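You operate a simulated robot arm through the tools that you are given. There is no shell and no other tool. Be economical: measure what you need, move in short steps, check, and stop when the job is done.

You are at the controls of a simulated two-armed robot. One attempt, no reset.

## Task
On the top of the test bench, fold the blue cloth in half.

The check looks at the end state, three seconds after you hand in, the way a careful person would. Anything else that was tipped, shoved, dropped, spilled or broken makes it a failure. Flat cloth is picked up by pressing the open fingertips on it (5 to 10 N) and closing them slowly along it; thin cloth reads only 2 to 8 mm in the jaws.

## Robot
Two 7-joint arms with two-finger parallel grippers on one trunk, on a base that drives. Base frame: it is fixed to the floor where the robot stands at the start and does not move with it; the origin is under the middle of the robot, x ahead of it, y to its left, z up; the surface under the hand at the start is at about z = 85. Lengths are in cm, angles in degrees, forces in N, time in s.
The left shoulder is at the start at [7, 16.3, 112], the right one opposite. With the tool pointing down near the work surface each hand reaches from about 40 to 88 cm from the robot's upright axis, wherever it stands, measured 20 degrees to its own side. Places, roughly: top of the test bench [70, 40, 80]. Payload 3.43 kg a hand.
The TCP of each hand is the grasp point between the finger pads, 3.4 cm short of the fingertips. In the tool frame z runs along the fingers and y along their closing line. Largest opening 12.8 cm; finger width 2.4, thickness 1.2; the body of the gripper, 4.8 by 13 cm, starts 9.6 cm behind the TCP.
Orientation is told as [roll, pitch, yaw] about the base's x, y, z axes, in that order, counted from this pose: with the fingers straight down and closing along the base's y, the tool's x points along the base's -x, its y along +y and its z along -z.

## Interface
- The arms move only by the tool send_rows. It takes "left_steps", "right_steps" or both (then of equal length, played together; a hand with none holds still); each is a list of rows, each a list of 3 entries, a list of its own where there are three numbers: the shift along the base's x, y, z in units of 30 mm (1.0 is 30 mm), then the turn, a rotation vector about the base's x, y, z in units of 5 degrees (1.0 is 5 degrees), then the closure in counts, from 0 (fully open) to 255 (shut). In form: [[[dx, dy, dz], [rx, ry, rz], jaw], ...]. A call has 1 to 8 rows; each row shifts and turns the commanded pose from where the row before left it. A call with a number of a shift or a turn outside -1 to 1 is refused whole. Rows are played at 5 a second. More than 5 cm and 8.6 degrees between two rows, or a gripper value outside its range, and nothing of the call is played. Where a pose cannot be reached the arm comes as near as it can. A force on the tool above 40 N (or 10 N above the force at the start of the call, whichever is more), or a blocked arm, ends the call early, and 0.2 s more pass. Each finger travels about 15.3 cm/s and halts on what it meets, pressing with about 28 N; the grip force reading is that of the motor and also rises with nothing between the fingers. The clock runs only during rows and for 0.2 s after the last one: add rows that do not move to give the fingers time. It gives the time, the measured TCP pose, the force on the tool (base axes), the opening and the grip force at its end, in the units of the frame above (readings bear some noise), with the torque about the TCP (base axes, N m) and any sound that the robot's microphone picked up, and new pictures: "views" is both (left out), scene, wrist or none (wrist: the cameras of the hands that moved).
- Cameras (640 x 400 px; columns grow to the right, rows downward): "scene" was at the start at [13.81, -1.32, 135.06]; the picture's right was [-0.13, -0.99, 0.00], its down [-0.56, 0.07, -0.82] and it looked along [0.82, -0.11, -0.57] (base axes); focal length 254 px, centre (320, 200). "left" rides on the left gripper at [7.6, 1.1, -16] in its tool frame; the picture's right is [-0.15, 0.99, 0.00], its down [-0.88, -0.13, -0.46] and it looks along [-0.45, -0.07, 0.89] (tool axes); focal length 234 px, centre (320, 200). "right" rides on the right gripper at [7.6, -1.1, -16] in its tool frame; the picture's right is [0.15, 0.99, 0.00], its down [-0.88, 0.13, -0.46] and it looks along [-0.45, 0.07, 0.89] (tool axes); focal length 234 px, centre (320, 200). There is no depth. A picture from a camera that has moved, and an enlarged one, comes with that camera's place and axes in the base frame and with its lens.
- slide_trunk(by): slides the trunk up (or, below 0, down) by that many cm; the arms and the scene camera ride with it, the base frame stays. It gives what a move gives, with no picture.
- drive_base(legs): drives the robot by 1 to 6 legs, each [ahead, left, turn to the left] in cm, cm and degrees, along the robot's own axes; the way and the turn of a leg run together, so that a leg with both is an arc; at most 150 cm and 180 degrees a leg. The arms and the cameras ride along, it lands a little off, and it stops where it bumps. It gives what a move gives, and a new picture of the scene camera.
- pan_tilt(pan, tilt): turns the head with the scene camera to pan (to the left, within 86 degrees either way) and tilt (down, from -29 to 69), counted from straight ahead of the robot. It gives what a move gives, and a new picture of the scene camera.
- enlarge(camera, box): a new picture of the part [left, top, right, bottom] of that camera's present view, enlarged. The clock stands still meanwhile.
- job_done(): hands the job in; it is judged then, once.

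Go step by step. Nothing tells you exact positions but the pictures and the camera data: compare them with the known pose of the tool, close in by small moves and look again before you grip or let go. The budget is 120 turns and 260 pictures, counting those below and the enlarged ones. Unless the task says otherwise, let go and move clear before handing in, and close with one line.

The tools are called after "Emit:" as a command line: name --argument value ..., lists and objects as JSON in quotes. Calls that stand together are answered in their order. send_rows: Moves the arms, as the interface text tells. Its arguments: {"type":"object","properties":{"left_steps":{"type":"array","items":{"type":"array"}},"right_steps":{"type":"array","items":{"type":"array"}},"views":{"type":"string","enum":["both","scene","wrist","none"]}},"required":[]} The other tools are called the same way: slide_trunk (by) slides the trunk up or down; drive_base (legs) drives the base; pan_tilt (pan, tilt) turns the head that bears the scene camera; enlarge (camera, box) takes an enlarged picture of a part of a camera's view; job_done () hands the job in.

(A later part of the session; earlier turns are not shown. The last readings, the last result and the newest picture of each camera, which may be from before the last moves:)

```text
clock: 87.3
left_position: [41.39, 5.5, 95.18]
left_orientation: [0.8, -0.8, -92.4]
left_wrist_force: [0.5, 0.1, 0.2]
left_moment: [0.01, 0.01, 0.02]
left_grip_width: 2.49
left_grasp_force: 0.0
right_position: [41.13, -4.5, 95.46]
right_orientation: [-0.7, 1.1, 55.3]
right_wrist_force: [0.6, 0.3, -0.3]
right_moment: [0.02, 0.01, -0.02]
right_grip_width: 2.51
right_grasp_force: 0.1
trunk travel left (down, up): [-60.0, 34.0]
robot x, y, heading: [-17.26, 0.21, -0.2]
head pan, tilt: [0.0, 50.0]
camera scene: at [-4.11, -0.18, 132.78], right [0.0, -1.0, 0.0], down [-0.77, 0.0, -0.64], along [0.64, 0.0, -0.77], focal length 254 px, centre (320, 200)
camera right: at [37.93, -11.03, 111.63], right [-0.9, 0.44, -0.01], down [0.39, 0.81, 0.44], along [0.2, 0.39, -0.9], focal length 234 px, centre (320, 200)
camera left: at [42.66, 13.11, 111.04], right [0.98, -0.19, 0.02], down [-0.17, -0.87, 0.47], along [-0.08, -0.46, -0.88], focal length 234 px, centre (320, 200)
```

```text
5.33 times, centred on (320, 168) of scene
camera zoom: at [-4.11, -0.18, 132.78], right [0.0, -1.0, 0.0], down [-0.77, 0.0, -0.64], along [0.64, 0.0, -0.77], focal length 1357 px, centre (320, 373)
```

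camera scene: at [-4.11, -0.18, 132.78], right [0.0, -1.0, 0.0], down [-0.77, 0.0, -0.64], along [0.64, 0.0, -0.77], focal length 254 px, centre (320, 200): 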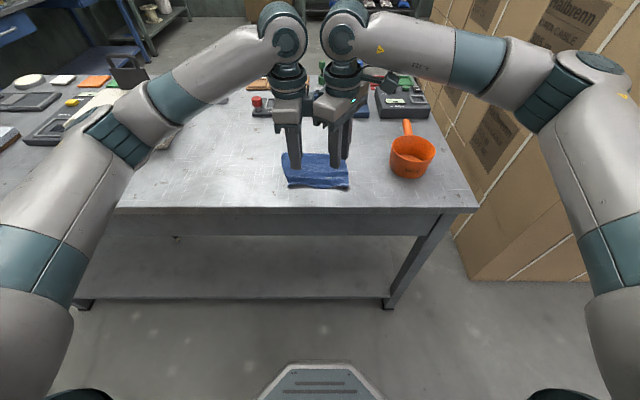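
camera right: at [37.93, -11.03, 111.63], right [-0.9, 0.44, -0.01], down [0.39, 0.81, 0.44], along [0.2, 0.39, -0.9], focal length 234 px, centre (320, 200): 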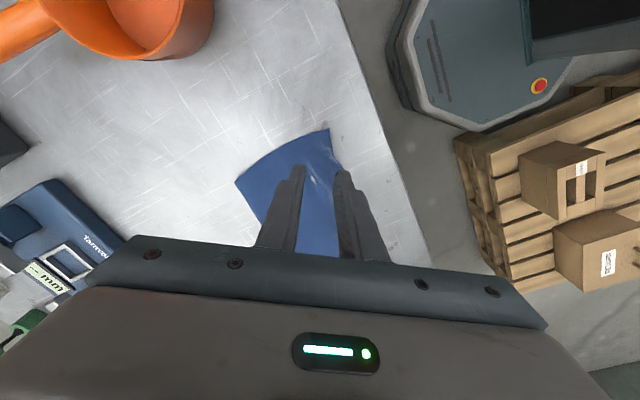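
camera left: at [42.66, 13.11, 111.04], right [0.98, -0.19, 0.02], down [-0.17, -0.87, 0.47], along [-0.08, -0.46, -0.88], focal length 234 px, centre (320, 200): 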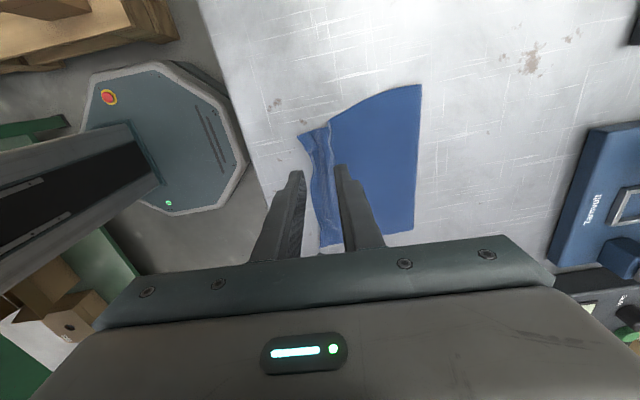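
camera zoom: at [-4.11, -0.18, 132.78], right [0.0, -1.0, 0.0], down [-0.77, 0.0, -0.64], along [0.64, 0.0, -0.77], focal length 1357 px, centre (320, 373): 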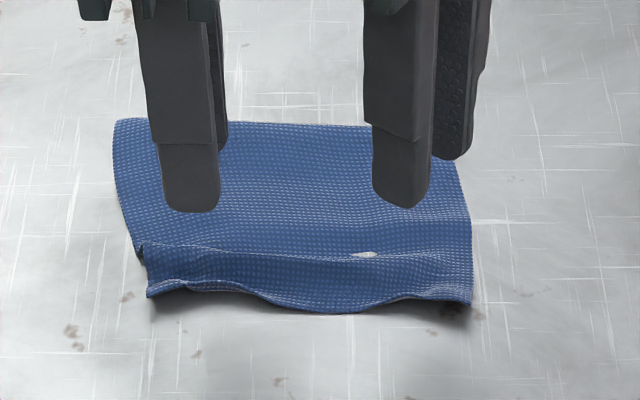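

Let me zoom the wrist cameras on the cloth for a top-down check of the edges.

Emit:
enlarge --camera "left" --box '[270, 70, 440, 250]'

Emit:
enlarge --camera "right" --box '[220, 110, 380, 260]'

```text
2.22 times, centred on (355, 160) of left
camera zoom: at [42.66, 13.11, 111.04], right [0.98, -0.19, 0.02], down [-0.17, -0.87, 0.47], along [-0.08, -0.46, -0.88], focal length 520 px, centre (242, 289)
```

zoom: 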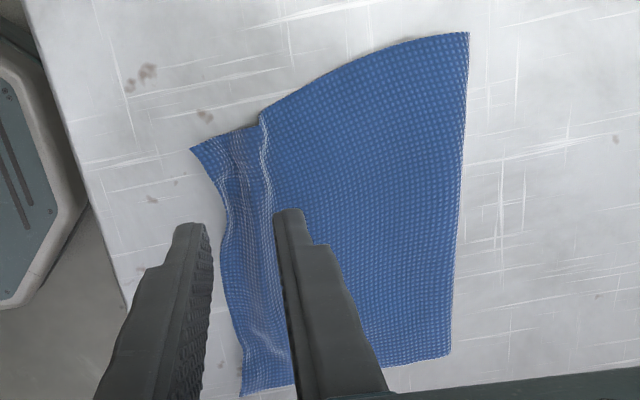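

```text
2.67 times, centred on (300, 185) of right
camera zoom: at [37.93, -11.03, 111.63], right [-0.9, 0.44, -0.01], down [0.39, 0.81, 0.44], along [0.2, 0.39, -0.9], focal length 624 px, centre (373, 240)
```

zoom: 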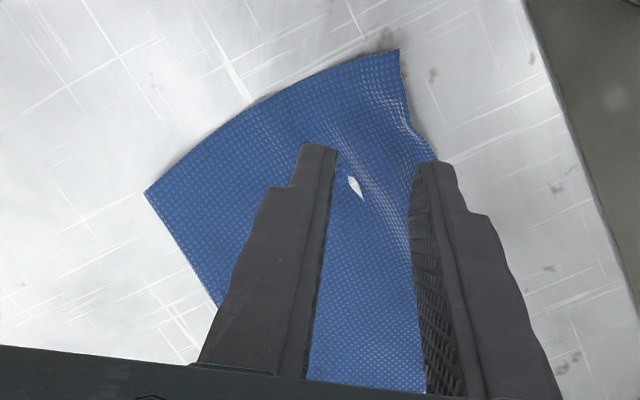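

Confirmed: it's one continuous upper layer overhanging the lower edge (about x = 43.8) by roughly 4 cm. I'll press and pinch the overhanging hem.

Emit:
send_rows --left_steps '[[[0, 0, -0.6], [0, 0, 0], 205], [[0, 0, -0.7], [0, 0, 0], 205], [[0, 0, -0.6], [0, 0, 0], 205], [[0, 0, -0.3], [0, 0, 0], 205], [[0, 0, -0.06], [0, 0, 0], 205], [[0, 0, 0], [0, 0, 0], 205]]' --right_steps '[[[-0.13, 0, -0.6], [0, 0, 0], 205], [[0, 0, -0.7], [0, 0, 0], 205], [[0, 0, -0.7], [0, 0, 0], 205], [[0, 0, -0.25], [0, 0, 0], 205], [[0, 0, -0.08], [0, 0, 0], 205], [[0, 0, 0], [0, 0, 0], 205]]' --views "none"

Emit:
enlarge --camera "left" --box '[200, 60, 440, 240]'

Emit:
enlarge --camera "right" --box '[200, 60, 440, 240]'

```text
clock: 88.7
left_position: [41.35, 5.41, 88.55]
left_orientation: [0.9, -0.8, -92.5]
left_wrist_force: [1.1, 1.1, 6.0]
left_moment: [0.07, 0.03, -0.03]
left_grip_width: 2.48
left_grasp_force: 0.1
right_position: [40.67, -4.58, 88.64]
right_orientation: [-0.9, 1.0, 55.2]
right_wrist_force: [-0.2, 0.3, 2.0]
right_moment: [0.09, -0.02, 0.01]
right_grip_width: 2.49
right_grasp_force: 0.0
trunk travel left (down, up): [-60.0, 34.0]
robot x, y, heading: [-17.05, 0.14, -0.1]
head pan, tilt: [0.0, 50.0]
```

```text
2.22 times, centred on (320, 150) of left
camera zoom: at [42.48, 13.16, 104.4], right [0.98, -0.19, 0.02], down [-0.18, -0.87, 0.47], along [-0.07, -0.46, -0.88], focal length 520 px, centre (320, 311)
```

zoom: 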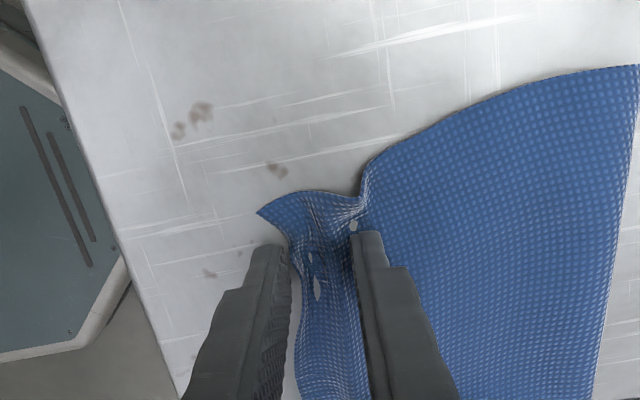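

```text
2.22 times, centred on (320, 150) of right
camera zoom: at [37.31, -11.14, 104.72], right [-0.9, 0.44, -0.01], down [0.39, 0.81, 0.44], along [0.21, 0.39, -0.9], focal length 520 px, centre (320, 311)
```

zoom: 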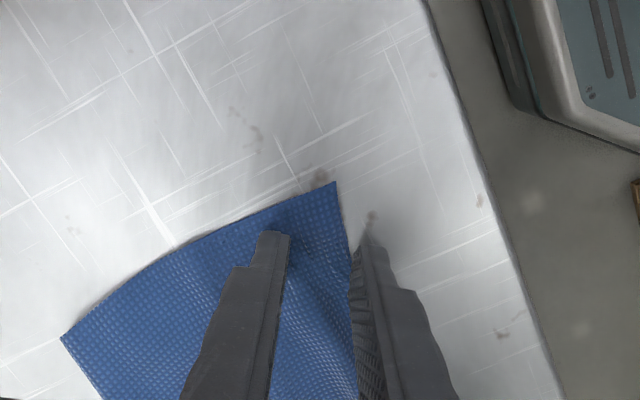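

Both straddle the strip. I'll add a touch more pressure on the right and close slowly.

Emit:
send_rows --left_steps '[[[0, 0, 0], [0, 0, 0], 208], [[0, 0, 0], [0, 0, 0], 214], [[0, 0, 0], [0, 0, 0], 221], [[0, 0, 0], [0, 0, 0], 227], [[0, 0, 0], [0, 0, 0], 234], [[0, 0, 0], [0, 0, 0], 241], [[0, 0, 0], [0, 0, 0], 248], [[0, 0, 0], [0, 0, 0], 255]]' --right_steps '[[[0, 0, -0.04], [0, 0, 0], 208], [[0, 0, -0.02], [0, 0, 0], 214], [[0, 0, 0], [0, 0, 0], 221], [[0, 0, 0], [0, 0, 0], 227], [[0, 0, 0], [0, 0, 0], 234], [[0, 0, 0], [0, 0, 0], 241], [[0, 0, 0], [0, 0, 0], 248], [[0, 0, 0], [0, 0, 0], 255]]' --views "none"

Emit:
enlarge --camera "left" --box '[200, 60, 440, 240]'

Emit:
enlarge --camera "right" --box '[200, 60, 440, 240]'

```text
clock: 90.5
left_position: [41.21, 5.55, 88.59]
left_orientation: [1.0, -0.9, -92.4]
left_wrist_force: [-0.6, -1.8, 0.4]
left_moment: [-0.06, -0.01, -0.05]
left_grip_width: 0.29
left_grasp_force: 27.8
right_position: [40.58, -4.48, 88.48]
right_orientation: [-1.0, 0.9, 55.3]
right_wrist_force: [-0.3, 4.3, 24.2]
right_moment: [0.35, -0.02, 0.05]
right_grip_width: 0.23
right_grasp_force: 27.8
trunk travel left (down, up): [-60.0, 34.0]
robot x, y, heading: [-16.78, -0.2, 0.1]
head pan, tilt: [0.0, 50.0]
```

```text
2.22 times, centred on (320, 150) of left
camera zoom: at [42.33, 13.17, 104.43], right [0.98, -0.19, 0.02], down [-0.18, -0.87, 0.47], along [-0.07, -0.46, -0.88], focal length 520 px, centre (320, 311)
```

zoom: 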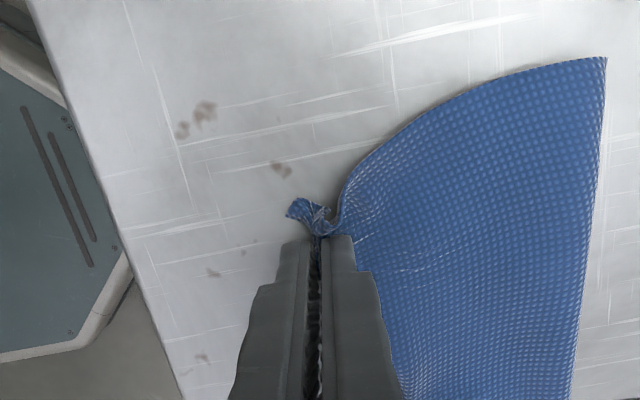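

```text
2.22 times, centred on (320, 150) of right
camera zoom: at [37.17, -11.03, 104.66], right [-0.9, 0.44, -0.01], down [0.39, 0.81, 0.44], along [0.21, 0.39, -0.9], focal length 520 px, centre (320, 311)
```

zoom: 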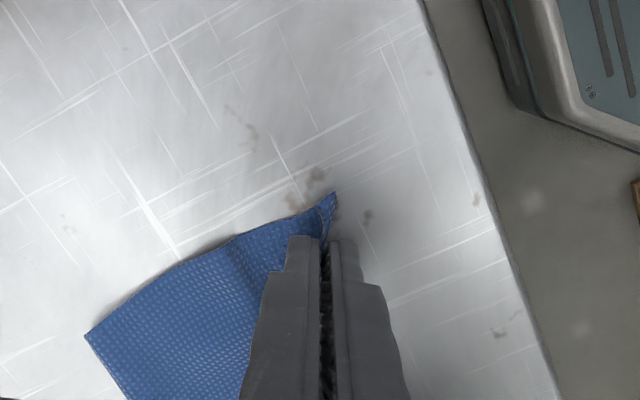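

Emit:
send_rows --left_steps '[[[0, 0, 0.15], [0, 0, 0], 255], [[0.1, 0, 0.15], [0, 0, 0], 255], [[0.2, 0, 0.05], [0, 0, 0], 255], [[0.25, 0, 0], [0, 0, 0], 255], [[0.25, 0, 0], [0, 0, 0], 255], [[0.2, 0, 0], [0, 0, 0], 255], [[0.2, 0, -0.1], [0, 0, 0], 255], [[0, 0, -0.15], [0, 0, 0], 255]]' --right_steps '[[[0, 0, 0.25], [0, 0, 0], 255], [[0.1, 0, 0.15], [0, 0, 0], 255], [[0.2, 0, 0.05], [0, 0, 0], 255], [[0.25, 0, 0], [0, 0, 0], 255], [[0.25, 0, 0], [0, 0, 0], 255], [[0.2, 0, 0], [0, 0, 0], 255], [[0.15, 0, -0.1], [0, 0, 0], 255], [[0, 0, -0.15], [0, 0, 0], 255]]' --views "none"

Emit:
enlarge --camera "left" --box '[200, 40, 520, 240]'

Emit:
enlarge --camera "scene" --box '[260, 130, 380, 205]'

```text
clock: 92.3
left_position: [44.88, 5.37, 88.74]
left_orientation: [0.9, -0.8, -92.5]
left_wrist_force: [-0.4, -1.7, 0.3]
left_moment: [-0.04, -0.05, 0.03]
left_grip_width: 0.3
left_grasp_force: 28.2
right_position: [44.37, -4.5, 89.06]
right_orientation: [-0.7, 1.0, 55.3]
right_wrist_force: [1.1, 2.0, -0.2]
right_moment: [0.06, -0.01, 0.04]
right_grip_width: 0.23
right_grasp_force: 28.2
trunk travel left (down, up): [-60.0, 34.0]
robot x, y, heading: [-16.74, 0.13, -0.2]
head pan, tilt: [0.0, 50.0]
```

```text
2.00 times, centred on (360, 140) of left
camera zoom: at [46.15, 13.19, 104.6], right [0.98, -0.19, 0.02], down [-0.17, -0.87, 0.47], along [-0.07, -0.46, -0.88], focal length 468 px, centre (240, 320)
```

zoom: 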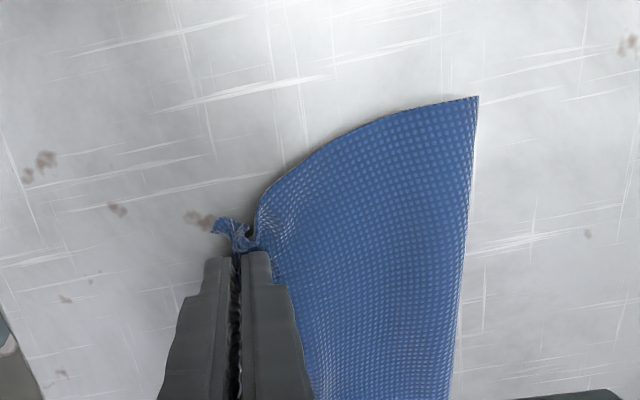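

```text
5.33 times, centred on (320, 168) of scene
camera zoom: at [-4.26, -0.18, 132.8], right [0.0, -1.0, 0.0], down [-0.77, 0.0, -0.64], along [0.64, 0.0, -0.77], focal length 1357 px, centre (320, 373)
```

zoom: 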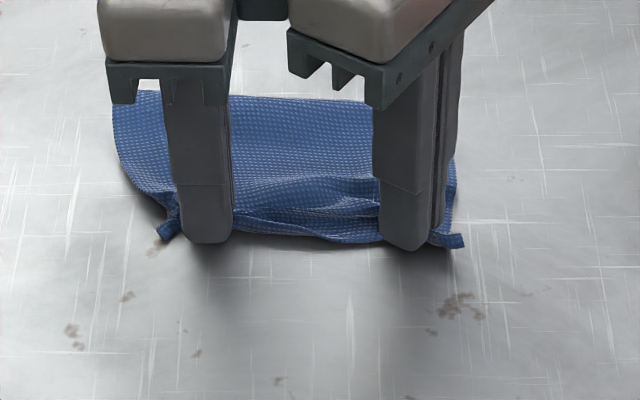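

The crease has rolled out to about x = 55 and the edges now line up near 44, so it's very close to half. I'll lower slightly, release gently and lift straight up.

Emit:
send_rows --left_steps '[[[0, 0, -0.05], [0, 0, 0], 255], [[0, 0, 0], [0, 0, 0], 250], [[0, 0, 0], [0, 0, 0], 244], [[0, 0, 0], [0, 0, 0], 238], [[0, 0, 0], [0, 0, 0], 230], [[0, 0, 0], [0, 0, 0], 222], [[0, 0, 0.3], [0, 0, 0], 222], [[0, 0, 0.8], [0, 0, 0], 222]]' --right_steps '[[[0, 0, -0.13], [0, 0, 0], 255], [[0, 0, 0], [0, 0, 0], 250], [[0, 0, 0], [0, 0, 0], 244], [[0, 0, 0], [0, 0, 0], 238], [[0, 0, 0], [0, 0, 0], 230], [[0, 0, 0], [0, 0, 0], 222], [[0, 0, 0.3], [0, 0, 0], 222], [[0, 0, 0.8], [0, 0, 0], 222]]' --views "none"

Emit:
send_rows --left_steps '[[[0, 0, 1], [0, 0, 0], 222], [[0, 0.8, 0.8], [0, 0, 0], 222], [[0, 0.9, 0], [0, 0, 0], 222], [[0, 0.9, 0], [0, 0, 0], 222], [[0, 0.9, 0], [0, 0, 0], 222]]' --right_steps '[[[0, 0, 1], [0, 0, 0], 222], [[0, -0.8, 0.8], [0, 0, 0], 222], [[-0.2, -0.9, 0], [0, 0, 0], 222], [[-0.2, -0.9, 0], [0, 0, 0], 222], [[-0.2, -0.9, 0], [0, 0, 0], 222]]' --views "scene"

Emit:
enlarge --camera "scene" --box '[272, 140, 368, 200]'

```text
clock: 94.1
left_position: [44.88, 5.31, 91.95]
left_orientation: [0.9, -0.8, -92.4]
left_wrist_force: [0.5, 0.3, -0.2]
left_moment: [0.02, -0.02, -0.02]
left_grip_width: 1.64
left_grasp_force: 0.1
right_position: [44.31, -4.7, 91.92]
right_orientation: [-0.9, 1.0, 55.1]
right_wrist_force: [0.1, 0.2, 0.1]
right_moment: [0.0, 0.03, 0.01]
right_grip_width: 1.66
right_grasp_force: 0.1
trunk travel left (down, up): [-60.0, 34.0]
robot x, y, heading: [-17.37, -0.18, 0.0]
head pan, tilt: [0.0, 50.0]
```

```text
clock: 95.3
left_position: [44.85, 15.88, 97.29]
left_orientation: [0.9, -0.8, -92.6]
left_wrist_force: [0.3, 0.2, 0.0]
left_moment: [0.01, -0.01, -0.02]
left_grip_width: 1.67
left_grasp_force: 0.0
right_position: [42.25, -14.89, 97.38]
right_orientation: [-0.8, 1.1, 55.2]
right_wrist_force: [0.1, 0.0, 0.2]
right_moment: [0.0, 0.01, -0.01]
right_grip_width: 1.66
right_grasp_force: 0.0
trunk travel left (down, up): [-60.0, 34.0]
robot x, y, heading: [-17.2, 0.12, -0.0]
head pan, tilt: [0.0, 50.0]
camera scene: at [-4.29, -0.2, 132.8], right [0.0, -1.0, 0.0], down [-0.77, 0.0, -0.64], along [0.64, 0.0, -0.77], focal length 254 px, centre (320, 200)
```

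scene: 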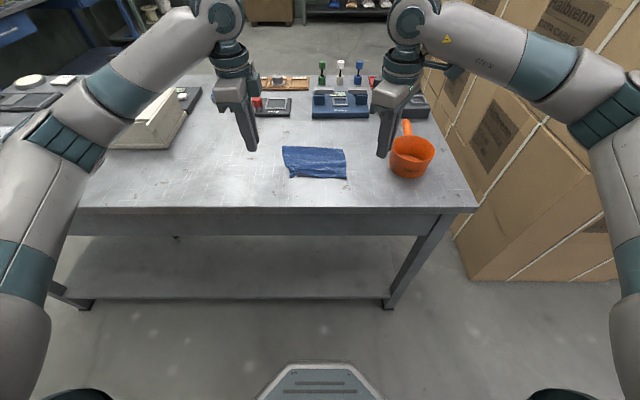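

```text
6.67 times, centred on (320, 170) of scene
camera zoom: at [-4.29, -0.2, 132.8], right [0.0, -1.0, 0.0], down [-0.77, 0.0, -0.64], along [0.64, 0.0, -0.77], focal length 1696 px, centre (320, 400)
```

zoom: 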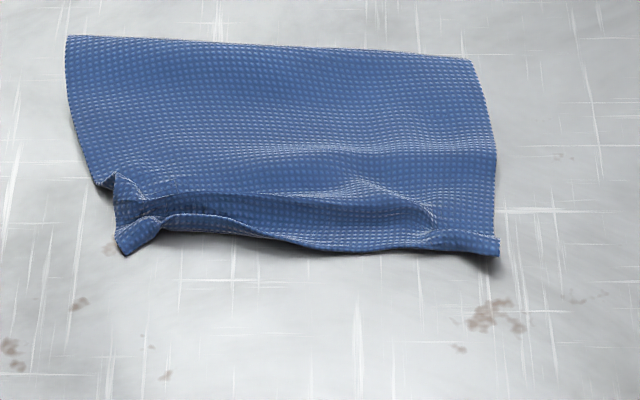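

After release, the whole cloth turned out to have shifted with the hem: the crease is at about 55.5, the hem at 43, and the lower edge is hidden near 46.8, so it still overhangs about 3.5 cm. I'll regrip the hem, lift it clear so nothing drags, roll the crease outward and come back low with the fingers pointing away.

Emit:
send_rows --left_steps '[[[-0.05, -0.9, 0], [0, 0, 0], 205], [[-0.05, -0.9, 0], [0, 0, 0], 205], [[-0.05, -0.9, 0], [0, 0, 0], 205], [[0, -0.8, -0.8], [0, 0, 0], 205], [[0, 0, -0.8], [0, 0, 0], 205], [[0, 0, -0.8], [0, 0, 0], 205]]' --right_steps '[[[0.2, 0.9, 0], [0, 0, 0], 205], [[0.2, 0.9, 0], [0, 0, 0], 205], [[0.2, 0.9, 0], [0, 0, 0], 205], [[0, 0.7, -0.8], [0, 0, 0], 205], [[0, 0, -0.8], [0, 0, 0], 205], [[0, 0, -0.8], [0, 0, 0], 205]]' --views "none"

Emit:
enlarge --camera "left" --box '[200, 60, 440, 240]'

Emit:
enlarge --camera "right" --box '[200, 60, 440, 240]'

Emit:
enlarge --camera "scene" --box '[272, 140, 368, 200]'

```text
clock: 96.7
left_position: [44.83, 5.43, 90.13]
left_orientation: [0.7, -0.9, -92.4]
left_wrist_force: [0.6, 0.0, 0.1]
left_moment: [0.02, 0.01, 0.01]
left_grip_width: 2.51
left_grasp_force: 0.0
right_position: [44.31, -4.88, 89.97]
right_orientation: [-0.9, 1.0, 55.2]
right_wrist_force: [0.9, 0.2, -0.1]
right_moment: [0.01, 0.0, 0.02]
right_grip_width: 2.53
right_grasp_force: 0.0
trunk travel left (down, up): [-60.0, 34.0]
robot x, y, heading: [-17.18, -0.12, 0.0]
head pan, tilt: [0.0, 50.0]
```

```text
2.22 times, centred on (320, 150) of left
camera zoom: at [46.03, 13.1, 105.95], right [0.98, -0.19, 0.02], down [-0.17, -0.87, 0.47], along [-0.07, -0.46, -0.88], focal length 520 px, centre (320, 311)
```

zoom: 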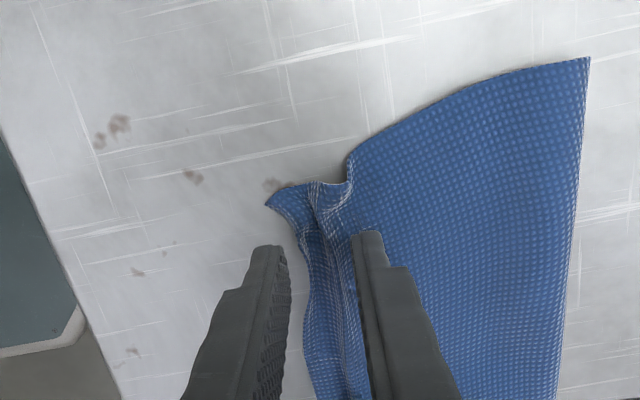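

```text
2.22 times, centred on (320, 150) of right
camera zoom: at [40.96, -11.37, 106.03], right [-0.9, 0.44, -0.01], down [0.39, 0.81, 0.44], along [0.2, 0.39, -0.9], focal length 520 px, centre (320, 311)
```

zoom: 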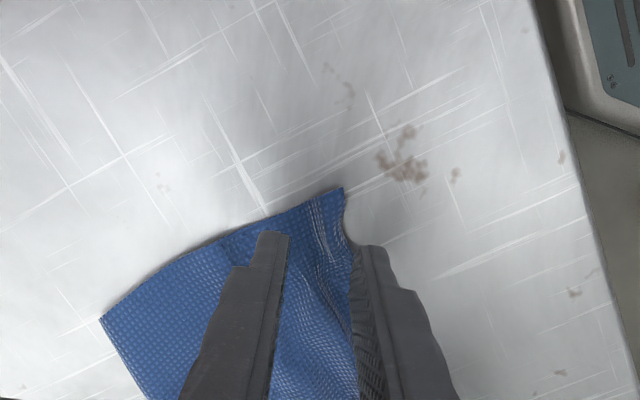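

```text
6.67 times, centred on (320, 170) of scene
camera zoom: at [-4.17, -0.18, 132.79], right [0.0, -1.0, 0.0], down [-0.77, 0.0, -0.64], along [0.64, 0.0, -0.77], focal length 1696 px, centre (320, 400)
```

zoom: 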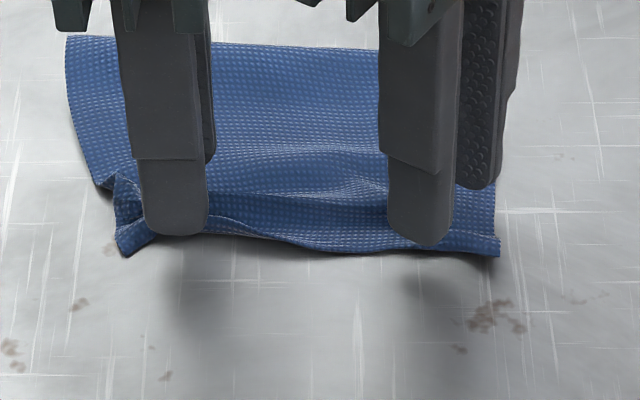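

Emit:
send_rows --left_steps '[[[0, 0, -0.3], [0, 0, 0], 205], [[0, 0, -0.24], [0, 0, 0], 205], [[0, 0, 0], [0, 0, 0], 212], [[0, 0, 0], [0, 0, 0], 220], [[0, 0, 0], [0, 0, 0], 229], [[0, 0, 0], [0, 0, 0], 238], [[0, 0, 0], [0, 0, 0], 247], [[0, 0, 0], [0, 0, 0], 255]]' --right_steps '[[[0, 0, -0.3], [0, 0, 0], 205], [[0, 0, -0.2], [0, 0, 0], 205], [[0, 0, 0], [0, 0, 0], 212], [[0, 0, 0], [0, 0, 0], 220], [[0, 0, 0], [0, 0, 0], 229], [[0, 0, 0], [0, 0, 0], 238], [[0, 0, 0], [0, 0, 0], 247], [[0, 0, 0], [0, 0, 0], 255]]' --views "none"

Emit:
send_rows --left_steps '[[[0, 0, 0.3], [0, 0, 0], 255], [[0, 0, 0.4], [0, 0, 0], 255], [[0.1, 0, 0.45], [0, 0, 0], 255], [[0.1, 0, 0.45], [0, 0, 0], 255]]' --right_steps '[[[0, 0, 0.3], [0, 0, 0], 255], [[0, 0, 0.4], [0, 0, 0], 255], [[0.1, 0, 0.45], [0, 0, 0], 255], [[0.1, 0, 0.45], [0, 0, 0], 255]]' --views "none"

Emit:
enlarge --camera "left" --box '[160, 20, 520, 260]'

Emit:
enlarge --camera "scene" --box '[260, 130, 380, 205]'

```text
clock: 98.5
left_position: [44.58, 5.44, 88.58]
left_orientation: [0.8, -0.8, -92.5]
left_wrist_force: [0.5, -1.2, 2.0]
left_moment: [-0.06, 0.03, 0.0]
left_grip_width: 0.29
left_grasp_force: 27.9
right_position: [44.06, -4.81, 88.54]
right_orientation: [-0.9, 1.0, 55.2]
right_wrist_force: [-0.3, 2.4, 6.7]
right_moment: [0.1, -0.01, 0.04]
right_grip_width: 0.26
right_grasp_force: 28.1
trunk travel left (down, up): [-60.0, 34.0]
robot x, y, heading: [-17.07, -0.19, 0.2]
head pan, tilt: [0.0, 50.0]
```

```text
clock: 99.5
left_position: [44.81, 5.37, 93.46]
left_orientation: [1.0, -0.8, -92.5]
left_wrist_force: [-0.2, -1.7, 0.6]
left_moment: [-0.02, 0.0, 0.03]
left_grip_width: 0.29
left_grasp_force: 28.2
right_position: [44.82, -4.84, 93.37]
right_orientation: [-0.9, 1.0, 55.2]
right_wrist_force: [-0.3, 1.7, 0.3]
right_moment: [0.07, 0.01, 0.0]
right_grip_width: 0.26
right_grasp_force: 28.0
trunk travel left (down, up): [-60.0, 34.0]
robot x, y, heading: [-17.33, 0.22, 0.2]
head pan, tilt: [0.0, 50.0]
```

```text
1.67 times, centred on (340, 140) of left
camera zoom: at [46.27, 13.1, 109.23], right [0.98, -0.19, 0.02], down [-0.18, -0.87, 0.47], along [-0.07, -0.46, -0.88], focal length 390 px, centre (287, 300)
```

zoom: 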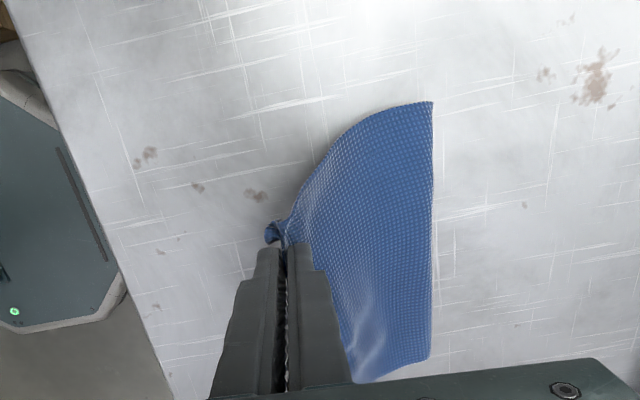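

```text
5.33 times, centred on (320, 168) of scene
camera zoom: at [-4.31, -0.18, 132.8], right [0.0, -1.0, 0.0], down [-0.77, 0.0, -0.64], along [0.64, 0.0, -0.77], focal length 1357 px, centre (320, 373)
```

zoom: 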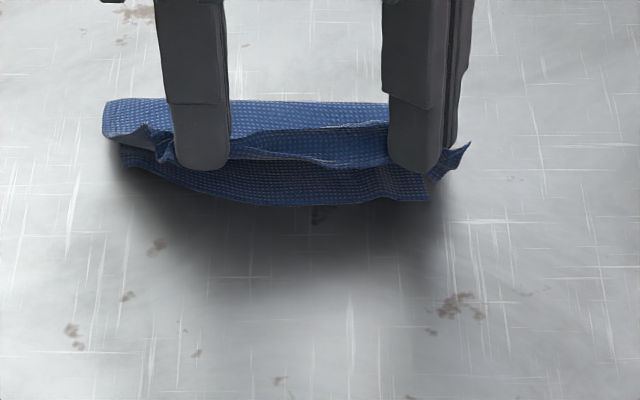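

Now the lower edge is clearly visible at about x = 46–49. I'll lift a little more and drive forward to roll the crease outward.

Emit:
send_rows --left_steps '[[[0.1, 0, 0.4], [0, 0, 0], 255], [[0.2, 0, 0.3], [0, 0, 0], 255], [[0.3, 0, 0.2], [0, 0, 0], 255]]' --right_steps '[[[0.1, 0, 0.4], [0, 0, 0], 255], [[0.2, 0, 0.3], [0, 0, 0], 255], [[0.3, 0, 0.2], [0, 0, 0], 255]]' --views "none"

Emit:
drive_base --legs '[[14, 0, 0]]'

Emit:
enlarge --camera "scene" --box '[240, 110, 400, 210]'

Emit:
enlarge --camera "left" --box '[80, 0, 520, 280]'

```text
clock: 100.3
left_position: [46.91, 5.41, 95.96]
left_orientation: [0.7, -0.9, -92.4]
left_wrist_force: [-0.2, -2.5, 0.4]
left_moment: [-0.07, 0.03, -0.01]
left_grip_width: 0.28
left_grasp_force: 28.0
right_position: [46.72, -4.79, 96.0]
right_orientation: [-0.8, 1.0, 55.2]
right_wrist_force: [0.1, 2.1, 0.9]
right_moment: [0.05, 0.01, 0.01]
right_grip_width: 0.27
right_grasp_force: 27.7
trunk travel left (down, up): [-60.0, 34.0]
robot x, y, heading: [-16.73, 0.03, -0.3]
head pan, tilt: [0.0, 50.0]
```

```text
clock: 101.6
left_position: [60.82, 5.53, 95.98]
left_orientation: [0.9, -0.8, -92.4]
left_wrist_force: [0.2, -2.5, -0.4]
left_moment: [-0.1, 0.0, -0.03]
left_grip_width: 0.29
left_grasp_force: 27.5
right_position: [60.82, -4.69, 96.06]
right_orientation: [-0.8, 1.0, 55.3]
right_wrist_force: [-0.1, 1.6, 0.1]
right_moment: [0.08, 0.01, 0.04]
right_grip_width: 0.22
right_grasp_force: 27.9
trunk travel left (down, up): [-60.0, 34.0]
robot x, y, heading: [-2.96, -0.15, 0.3]
head pan, tilt: [0.0, 50.0]
camera scene: at [9.84, -0.16, 132.8], right [0.0, -1.0, 0.0], down [-0.77, 0.0, -0.64], along [0.64, 0.0, -0.77], focal length 254 px, centre (320, 200)
```

scene: 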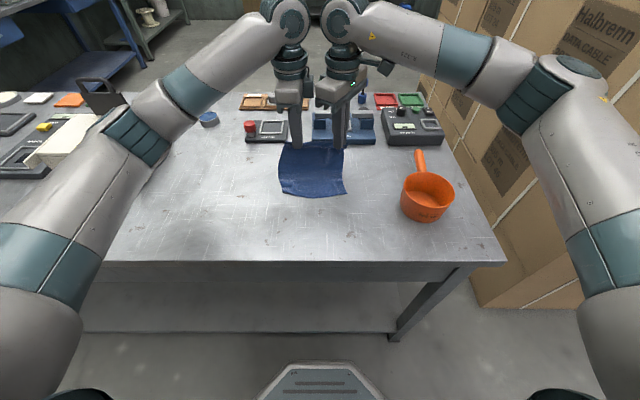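

```text
4.00 times, centred on (320, 160) of scene
camera zoom: at [9.84, -0.16, 132.8], right [0.0, -1.0, 0.0], down [-0.77, 0.0, -0.64], along [0.64, 0.0, -0.77], focal length 1018 px, centre (320, 360)
```

zoom: 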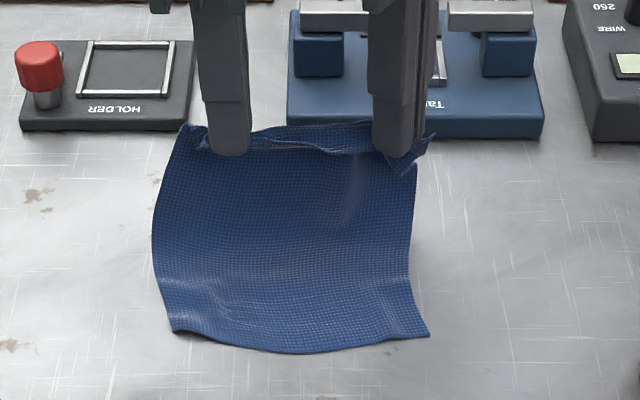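

```text
1.43 times, centred on (300, 140) of left
camera zoom: at [62.15, 13.27, 111.86], right [0.98, -0.19, 0.02], down [-0.17, -0.87, 0.47], along [-0.07, -0.46, -0.88], focal length 334 px, centre (349, 286)
```

zoom: 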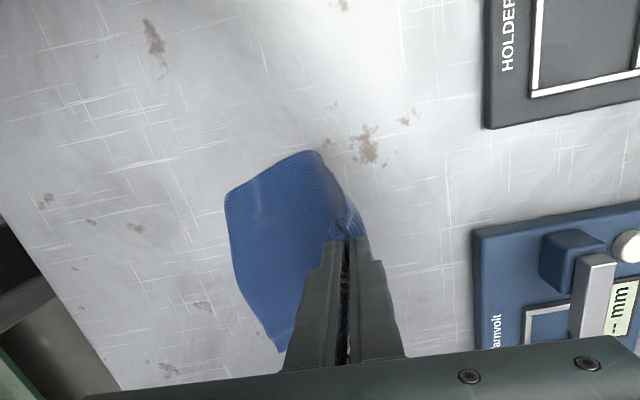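

The hem is now almost exactly above where the crease should be (x ≈ 60.8) and the lower near edge is visible at about x = 50–52. I'll bring the hem back inside the arc, tilting early so there is no pull, stopping just above the near edge.

Emit:
send_rows --left_steps '[[[-0.245, 0.01, -0.05], [0, -0.83, 0], 255], [[-0.245, 0.01, -0.06], [0, -0.83, 0], 255], [[-0.245, 0.01, -0.08], [0, -0.83, 0], 255], [[-0.245, 0.01, -0.08], [0, -0.83, 0], 255], [[-0.245, 0.01, -0.1], [0, -0.83, 0], 255], [[-0.245, 0.01, -0.1], [0, -0.83, 0], 255], [[-0.333, 0.01, -0.2], [0, -1, 0], 255], [[-0.333, 0.01, -0.22], [0, -1, 0], 255]]' --right_steps '[[[-0.245, 0.01, -0.05], [0, -0.83, 0], 255], [[-0.245, 0.01, -0.06], [0, -0.83, 0], 255], [[-0.245, 0.01, -0.08], [0, -0.83, 0], 255], [[-0.245, 0.01, -0.08], [0, -0.83, 0], 255], [[-0.245, 0.01, -0.1], [0, -0.83, 0], 255], [[-0.245, 0.01, -0.1], [0, -0.83, 0], 255], [[-0.333, 0.01, -0.2], [0, -1, 0], 255], [[-0.333, 0.01, -0.22], [0, -1, 0], 255]]' --views "none"

Emit:
send_rows --left_steps '[[[-0.333, 0.01, -0.23], [0, -1, 0], 255], [[-0.333, 0.01, -0.23], [0, -1, 0], 255], [[-0.245, 0, -0.24], [0, -0.33, 0], 255], [[-0.245, 0, -0.24], [0, -0.33, 0], 255], [[-0.245, 0, -0.24], [0, -0.33, 0], 255]]' --right_steps '[[[-0.333, 0.01, -0.23], [0, -1, 0], 255], [[-0.333, 0.01, -0.23], [0, -1, 0], 255], [[-0.245, 0, -0.24], [0, -0.33, 0], 255], [[-0.245, 0, -0.24], [0, -0.33, 0], 255], [[-0.245, 0, -0.24], [0, -0.33, 0], 255]]' --views "none"

Emit:
enlarge --camera "left" --box '[200, 40, 440, 220]'

Emit:
enlarge --camera "right" --box '[200, 60, 440, 240]'

Emit:
enlarge --camera "scene" --box '[240, 110, 400, 230]'

```text
clock: 103.4
left_position: [54.45, 5.86, 93.27]
left_orientation: [35.8, 0.7, -92.4]
left_wrist_force: [0.3, -1.1, 0.7]
left_moment: [-0.02, 0.01, -0.01]
left_grip_width: 0.26
left_grasp_force: 27.7
right_position: [54.42, -4.46, 93.34]
right_orientation: [-30.6, -18.2, 60.0]
right_wrist_force: [0.3, 1.2, 1.3]
right_moment: [0.08, 0.08, 0.03]
right_grip_width: 0.25
right_grasp_force: 28.1
trunk travel left (down, up): [-60.0, 34.0]
robot x, y, heading: [-2.73, -0.2, 0.3]
head pan, tilt: [0.0, 50.0]
```

```text
clock: 104.6
left_position: [50.23, 5.92, 89.74]
left_orientation: [50.6, 1.4, -92.0]
left_wrist_force: [0.2, -1.1, 0.3]
left_moment: [-0.02, 0.03, 0.01]
left_grip_width: 0.31
left_grasp_force: 27.8
right_position: [50.23, -4.29, 89.83]
right_orientation: [-44.8, -25.0, 65.2]
right_wrist_force: [-0.1, 1.3, -0.1]
right_moment: [0.01, 0.05, -0.02]
right_grip_width: 0.28
right_grasp_force: 27.8
trunk travel left (down, up): [-60.0, 34.0]
robot x, y, heading: [-2.99, 0.26, 0.2]
head pan, tilt: [0.0, 50.0]
```

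```text
2.22 times, centred on (320, 130) of left
camera zoom: at [38.95, 13.57, 100.92], right [0.62, -0.19, 0.76], down [-0.47, -0.87, 0.17], along [0.63, -0.46, -0.63], focal length 520 px, centre (320, 356)
```

zoom: 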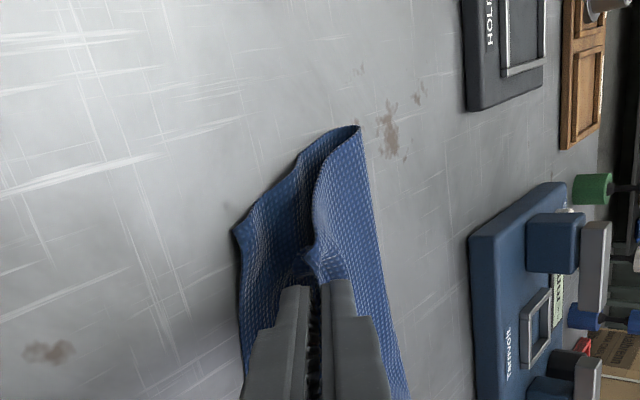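

```text
2.22 times, centred on (320, 150) of right
camera zoom: at [35.77, -10.79, 97.6], right [-0.57, 0.44, -0.69], down [-0.08, 0.81, 0.58], along [0.82, 0.39, -0.42], focal length 520 px, centre (320, 311)
```

zoom: 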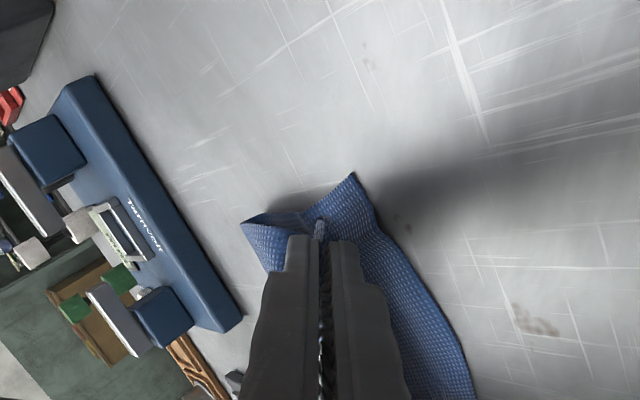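

```text
3.33 times, centred on (320, 170) of scene
camera zoom: at [9.81, -0.14, 132.8], right [0.0, -1.0, 0.0], down [-0.77, 0.0, -0.64], along [0.64, 0.0, -0.77], focal length 848 px, centre (320, 300)
```

zoom: 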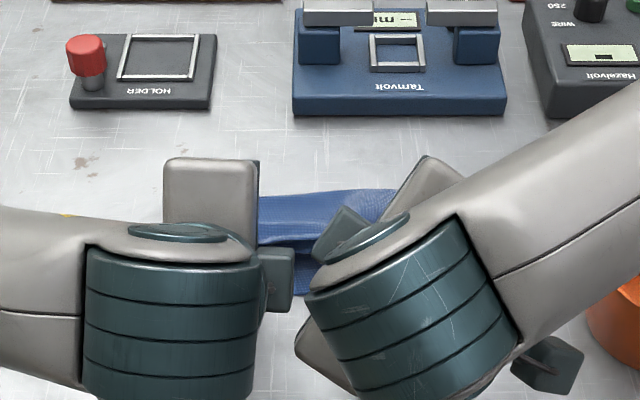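

Excellent: the upper layer now arches over with the crease at about x = 60.5 and the lower layer undisturbed. I'll set the hem down the last centimetre or so.

Emit:
send_rows --left_steps '[[[-0.14, 0, -0.18], [0, 0, 0], 255], [[-0.14, 0, -0.18], [0, 0, 0], 255], [[-0.1, 0, -0.15], [0, 0, 0], 255], [[0, 0, 0], [0, 0, 0], 255]]' --right_steps '[[[-0.14, 0, -0.17], [0, 0, 0], 255], [[-0.14, 0, -0.15], [0, 0, 0], 255], [[-0.1, 0, -0.1], [0, 0, 0], 255], [[0, 0, 0], [0, 0, 0], 255]]' --views "none"

Emit:
enlarge --camera "left" --box '[200, 40, 440, 220]'

Emit:
enlarge --camera "right" --box '[200, 60, 440, 240]'

```text
clock: 105.6
left_position: [49.13, 5.95, 88.34]
left_orientation: [50.7, 1.3, -92.2]
left_wrist_force: [0.5, -1.7, 2.1]
left_moment: [-0.04, 0.0, -0.05]
left_grip_width: 0.31
left_grasp_force: 28.2
right_position: [49.15, -4.51, 88.63]
right_orientation: [-44.7, -25.0, 65.2]
right_wrist_force: [-0.2, 1.5, 0.0]
right_moment: [0.04, 0.06, 0.08]
right_grip_width: 0.25
right_grasp_force: 27.5
trunk travel left (down, up): [-60.0, 34.0]
robot x, y, heading: [-2.76, 0.29, 0.2]
head pan, tilt: [0.0, 50.0]
```

```text
2.22 times, centred on (320, 130) of left
camera zoom: at [37.76, 13.54, 99.45], right [0.62, -0.19, 0.76], down [-0.47, -0.87, 0.17], along [0.63, -0.46, -0.62], focal length 520 px, centre (320, 356)
```

zoom: 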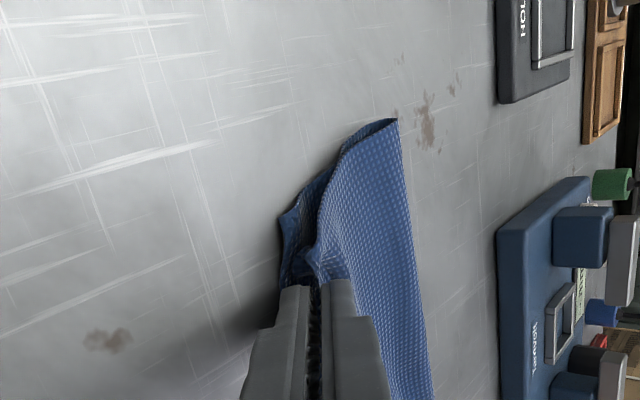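

```text
2.22 times, centred on (320, 150) of right
camera zoom: at [34.66, -10.98, 96.37], right [-0.57, 0.44, -0.69], down [-0.08, 0.81, 0.58], along [0.82, 0.39, -0.42], focal length 520 px, centre (320, 311)
```

zoom: 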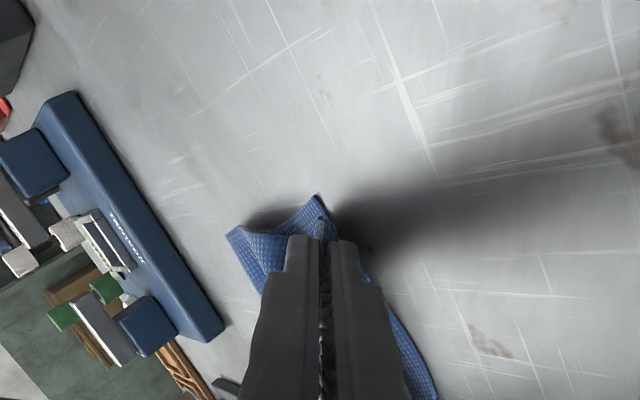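

Emit:
send_rows --left_steps '[[[0, 0, 0.03], [0, 0, 0], 250], [[0, 0, 0.06], [0, 0, 0], 242], [[0, 0, 0.06], [0, 0, 0], 234], [[0, 0, 0], [0, 0, 0], 230], [[-0.2, 0, 0.17], [0, 0, 0], 230], [[-0.4, 0, 0.34], [0, 0, 0], 230], [[-0.5, 0, 0.45], [0, 0, 0], 230], [[-0.4, 0.2, 0.8], [0, 0, 0], 230]]' --right_steps '[[[0, 0, -0.03], [0, 0, 0], 250], [[0, 0, 0.06], [0, 0, 0], 242], [[0, 0, 0.06], [0, 0, 0], 234], [[0, 0, 0], [0, 0, 0], 230], [[-0.2, 0, 0.17], [0, 0, 0], 230], [[-0.4, 0, 0.34], [0, 0, 0], 230], [[-0.5, 0, 0.45], [0, 0, 0], 230], [[-0.4, -0.2, 0.8], [0, 0, 0], 230]]' --views "none"

Emit:
send_rows --left_steps '[[[0, 0.8, 0.9], [0, 0.8, 0], 230], [[0, 0.9, 0.7], [0, 0.8, 0], 230], [[0, 0.9, 0.3], [0, 0.8, 0], 230], [[0, 0.9, 0], [0, 0.8, 0], 230]]' --right_steps '[[[0, -0.8, 0.9], [0, 0.8, 0], 230], [[0, -0.9, 0.7], [0, 0.8, 0], 230], [[0, -0.9, 0.3], [0, 0.8, 0], 230], [[0, -0.9, 0], [0, 0.8, 0], 230]]' --views "scene"

Emit:
enlarge --camera "scene" --box '[260, 130, 380, 205]'

```text
clock: 107.5
left_position: [46.72, 4.96, 93.62]
left_orientation: [50.7, 1.5, -91.9]
left_wrist_force: [-0.2, 4.4, 0.1]
left_moment: [-0.49, 0.08, -0.44]
left_grip_width: 1.24
left_grasp_force: 0.0
left hand out of reach, approached as far as the arm can: row 7, 8
right_position: [45.78, -4.54, 93.95]
right_orientation: [-44.9, -24.9, 64.8]
right_wrist_force: [0.0, -3.8, 0.0]
right_moment: [0.43, -0.07, 0.44]
right_grip_width: 1.24
right_grasp_force: 0.1
right hand out of reach, approached as far as the arm can: row 8
trunk travel left (down, up): [-60.0, 34.0]
robot x, y, heading: [-2.91, -0.12, 0.2]
head pan, tilt: [0.0, 50.0]
stopped in row 8 (left hand): the force on the tool passed its limit at 43 N (the readings are from after the stop); the commanded pose is now the measured one
```

```text
clock: 108.5
left_position: [47.3, 15.11, 99.46]
left_orientation: [34.7, 0.9, -92.3]
left_wrist_force: [-0.6, 0.5, 0.0]
left_moment: [-0.01, -0.01, -0.03]
left_grip_width: 1.26
left_grasp_force: 0.0
left hand out of reach, approached as far as the arm can: row 1
right_position: [46.3, -14.57, 99.74]
right_orientation: [-29.7, -17.3, 59.4]
right_wrist_force: [1.2, -0.6, -0.1]
right_moment: [0.02, -0.02, 0.01]
right_grip_width: 1.25
right_grasp_force: 0.1
right hand out of reach, approached as far as the arm can: row 1
trunk travel left (down, up): [-60.0, 34.0]
robot x, y, heading: [-2.97, 0.08, 0.3]
head pan, tilt: [0.0, 50.0]
camera scene: at [9.75, -0.17, 132.8], right [0.0, -1.0, 0.0], down [-0.77, 0.0, -0.64], along [0.64, 0.0, -0.77], focal length 254 px, centre (320, 200)
```

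scene: 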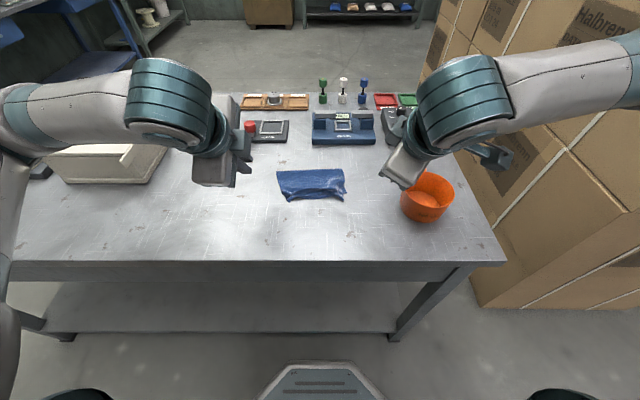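

```text
5.33 times, centred on (320, 168) of scene
camera zoom: at [9.75, -0.17, 132.8], right [0.0, -1.0, 0.0], down [-0.77, 0.0, -0.64], along [0.64, 0.0, -0.77], focal length 1357 px, centre (320, 373)
```

zoom: 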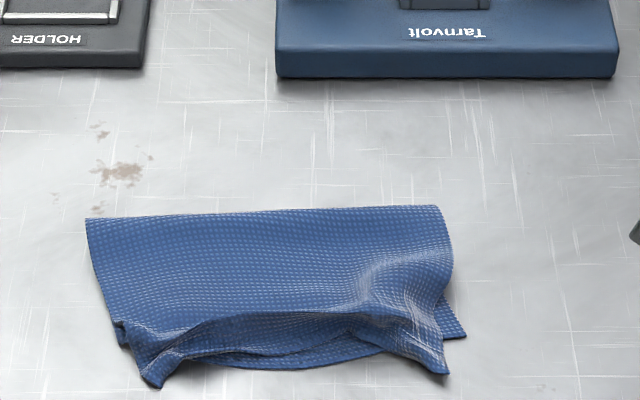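

This is now a real half fold: crease at x ≈ 60.4, and both near edges average about 50–51. The hem corners are bunched and overhang slightly. I'll close the fingers, level the hands, and gently smooth each hem corner outward and away from me.

Emit:
send_rows --left_steps '[[[0.1, -0.2, 0], [0, 0.87, 0], 255], [[0.1, -0.3, 0], [0, 0.87, 0], 255], [[0.1, -0.4, -0.1], [0, 0.87, 0], 255], [[0.1, -0.4, -0.3], [0, 0.87, 0], 255], [[0.1, -0.4, -0.4], [0, 0.87, 0], 255], [[0.1, -0.4, -0.4], [0, 0.87, 0], 255], [[0.1, -0.4, -0.4], [0, 0.87, 0], 255], [[0.1, -0.3, -0.4], [0, 0.87, 0], 255]]' --right_steps '[[[0.16, 0.2, 0], [0, 0.85, 0], 255], [[0.16, 0.3, 0], [0, 0.85, 0], 255], [[0.16, 0.4, -0.1], [0, 0.85, 0], 255], [[0.16, 0.4, -0.3], [0, 0.85, 0], 255], [[0.16, 0.4, -0.4], [0, 0.85, 0], 255], [[0.16, 0.4, -0.4], [0, 0.85, 0], 255], [[0.16, 0.4, -0.4], [0, 0.85, 0], 255], [[0.16, 0.4, -0.4], [0, 0.85, 0], 255]]' --views "none"

Emit:
enlarge --camera "left" --box '[200, 40, 520, 240]'

Emit:
enlarge --camera "right" --box '[120, 40, 440, 240]'

Emit:
enlarge --camera "scene" --box '[260, 130, 380, 205]'

```text
clock: 110.3
left_position: [50.13, 6.64, 93.17]
left_orientation: [-0.3, -0.5, -92.4]
left_wrist_force: [-0.2, -0.2, 0.1]
left_moment: [-0.01, 0.05, 0.05]
left_grip_width: 0.0
left_grasp_force: 28.0
right_position: [50.27, -5.87, 93.41]
right_orientation: [-1.0, 1.5, 55.2]
right_wrist_force: [-0.1, 0.2, -0.7]
right_moment: [0.0, -0.01, 0.0]
right_grip_width: 0.0
right_grasp_force: 27.8
trunk travel left (down, up): [-60.0, 34.0]
robot x, y, heading: [-3.01, 0.04, 0.0]
head pan, tilt: [0.0, 50.0]
```

```text
2.00 times, centred on (360, 140) of left
camera zoom: at [51.57, 14.16, 109.03], right [0.98, -0.19, 0.0], down [-0.16, -0.87, 0.46], along [-0.09, -0.45, -0.89], focal length 468 px, centre (240, 320)
```

zoom: 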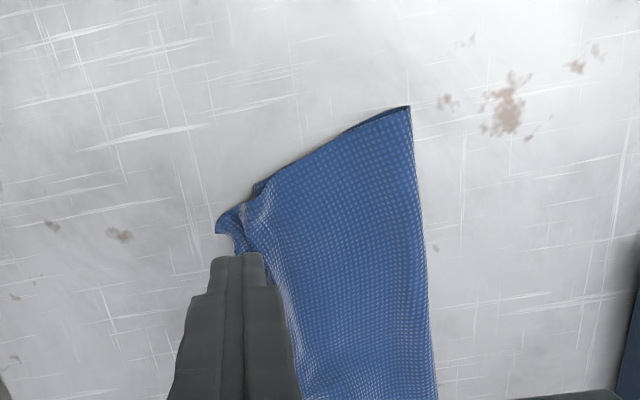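

```text
2.00 times, centred on (280, 140) of right
camera zoom: at [46.93, -12.21, 109.76], right [-0.9, 0.44, -0.01], down [0.4, 0.81, 0.43], along [0.2, 0.38, -0.9], focal length 468 px, centre (400, 320)
```

zoom: 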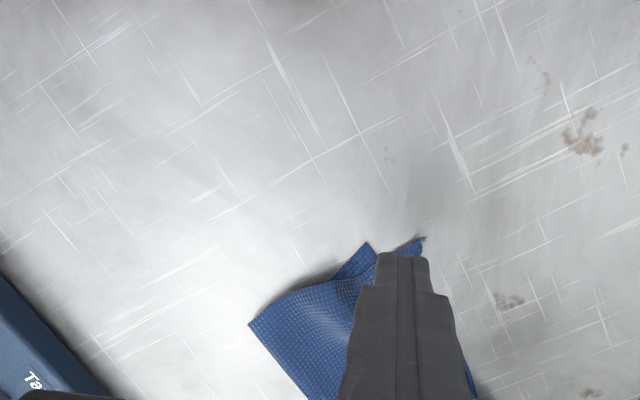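

```text
5.33 times, centred on (320, 168) of scene
camera zoom: at [9.93, -0.13, 132.78], right [0.0, -1.0, 0.0], down [-0.77, 0.0, -0.64], along [0.64, 0.0, -0.77], focal length 1357 px, centre (320, 373)
```

zoom: 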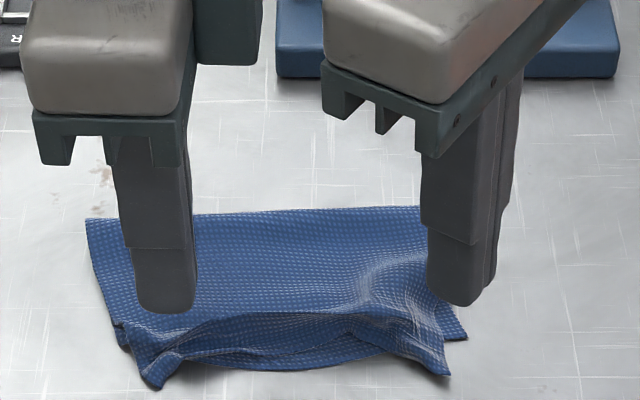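

Emit:
send_rows --left_steps '[[[-0.1, 0.05, -0.5], [0, 0, 0], 255], [[0, 0, -0.5], [0, 0, 0], 255], [[0, 0, -0.4], [0, 0, 0], 255], [[0, 0, -0.1], [0, 0, 0], 255], [[0, 0, -0.03], [0, 0, 0], 255]]' --right_steps '[[[-0.1, 0.15, -0.5], [0, 0, 0], 255], [[0, 0, -0.5], [0, 0, 0], 255], [[0, 0, -0.45], [0, 0, 0], 255], [[0, 0, -0.1], [0, 0, 0], 255], [[0, 0, -0.05], [0, 0, 0], 255]]' --views "none"

```text
clock: 111.5
left_position: [49.62, 6.69, 88.69]
left_orientation: [-0.2, -0.5, -92.5]
left_wrist_force: [-0.2, 0.5, 4.5]
left_moment: [0.02, 0.0, -0.01]
left_grip_width: 0.01
left_grasp_force: 27.8
right_position: [49.67, -5.23, 88.82]
right_orientation: [-1.0, 1.5, 55.3]
right_wrist_force: [-0.5, 1.2, 0.2]
right_moment: [0.01, -0.02, 0.01]
right_grip_width: 0.02
right_grasp_force: 27.6
trunk travel left (down, up): [-60.0, 34.0]
robot x, y, heading: [-2.84, 0.22, 0.2]
head pan, tilt: [0.0, 50.0]
```

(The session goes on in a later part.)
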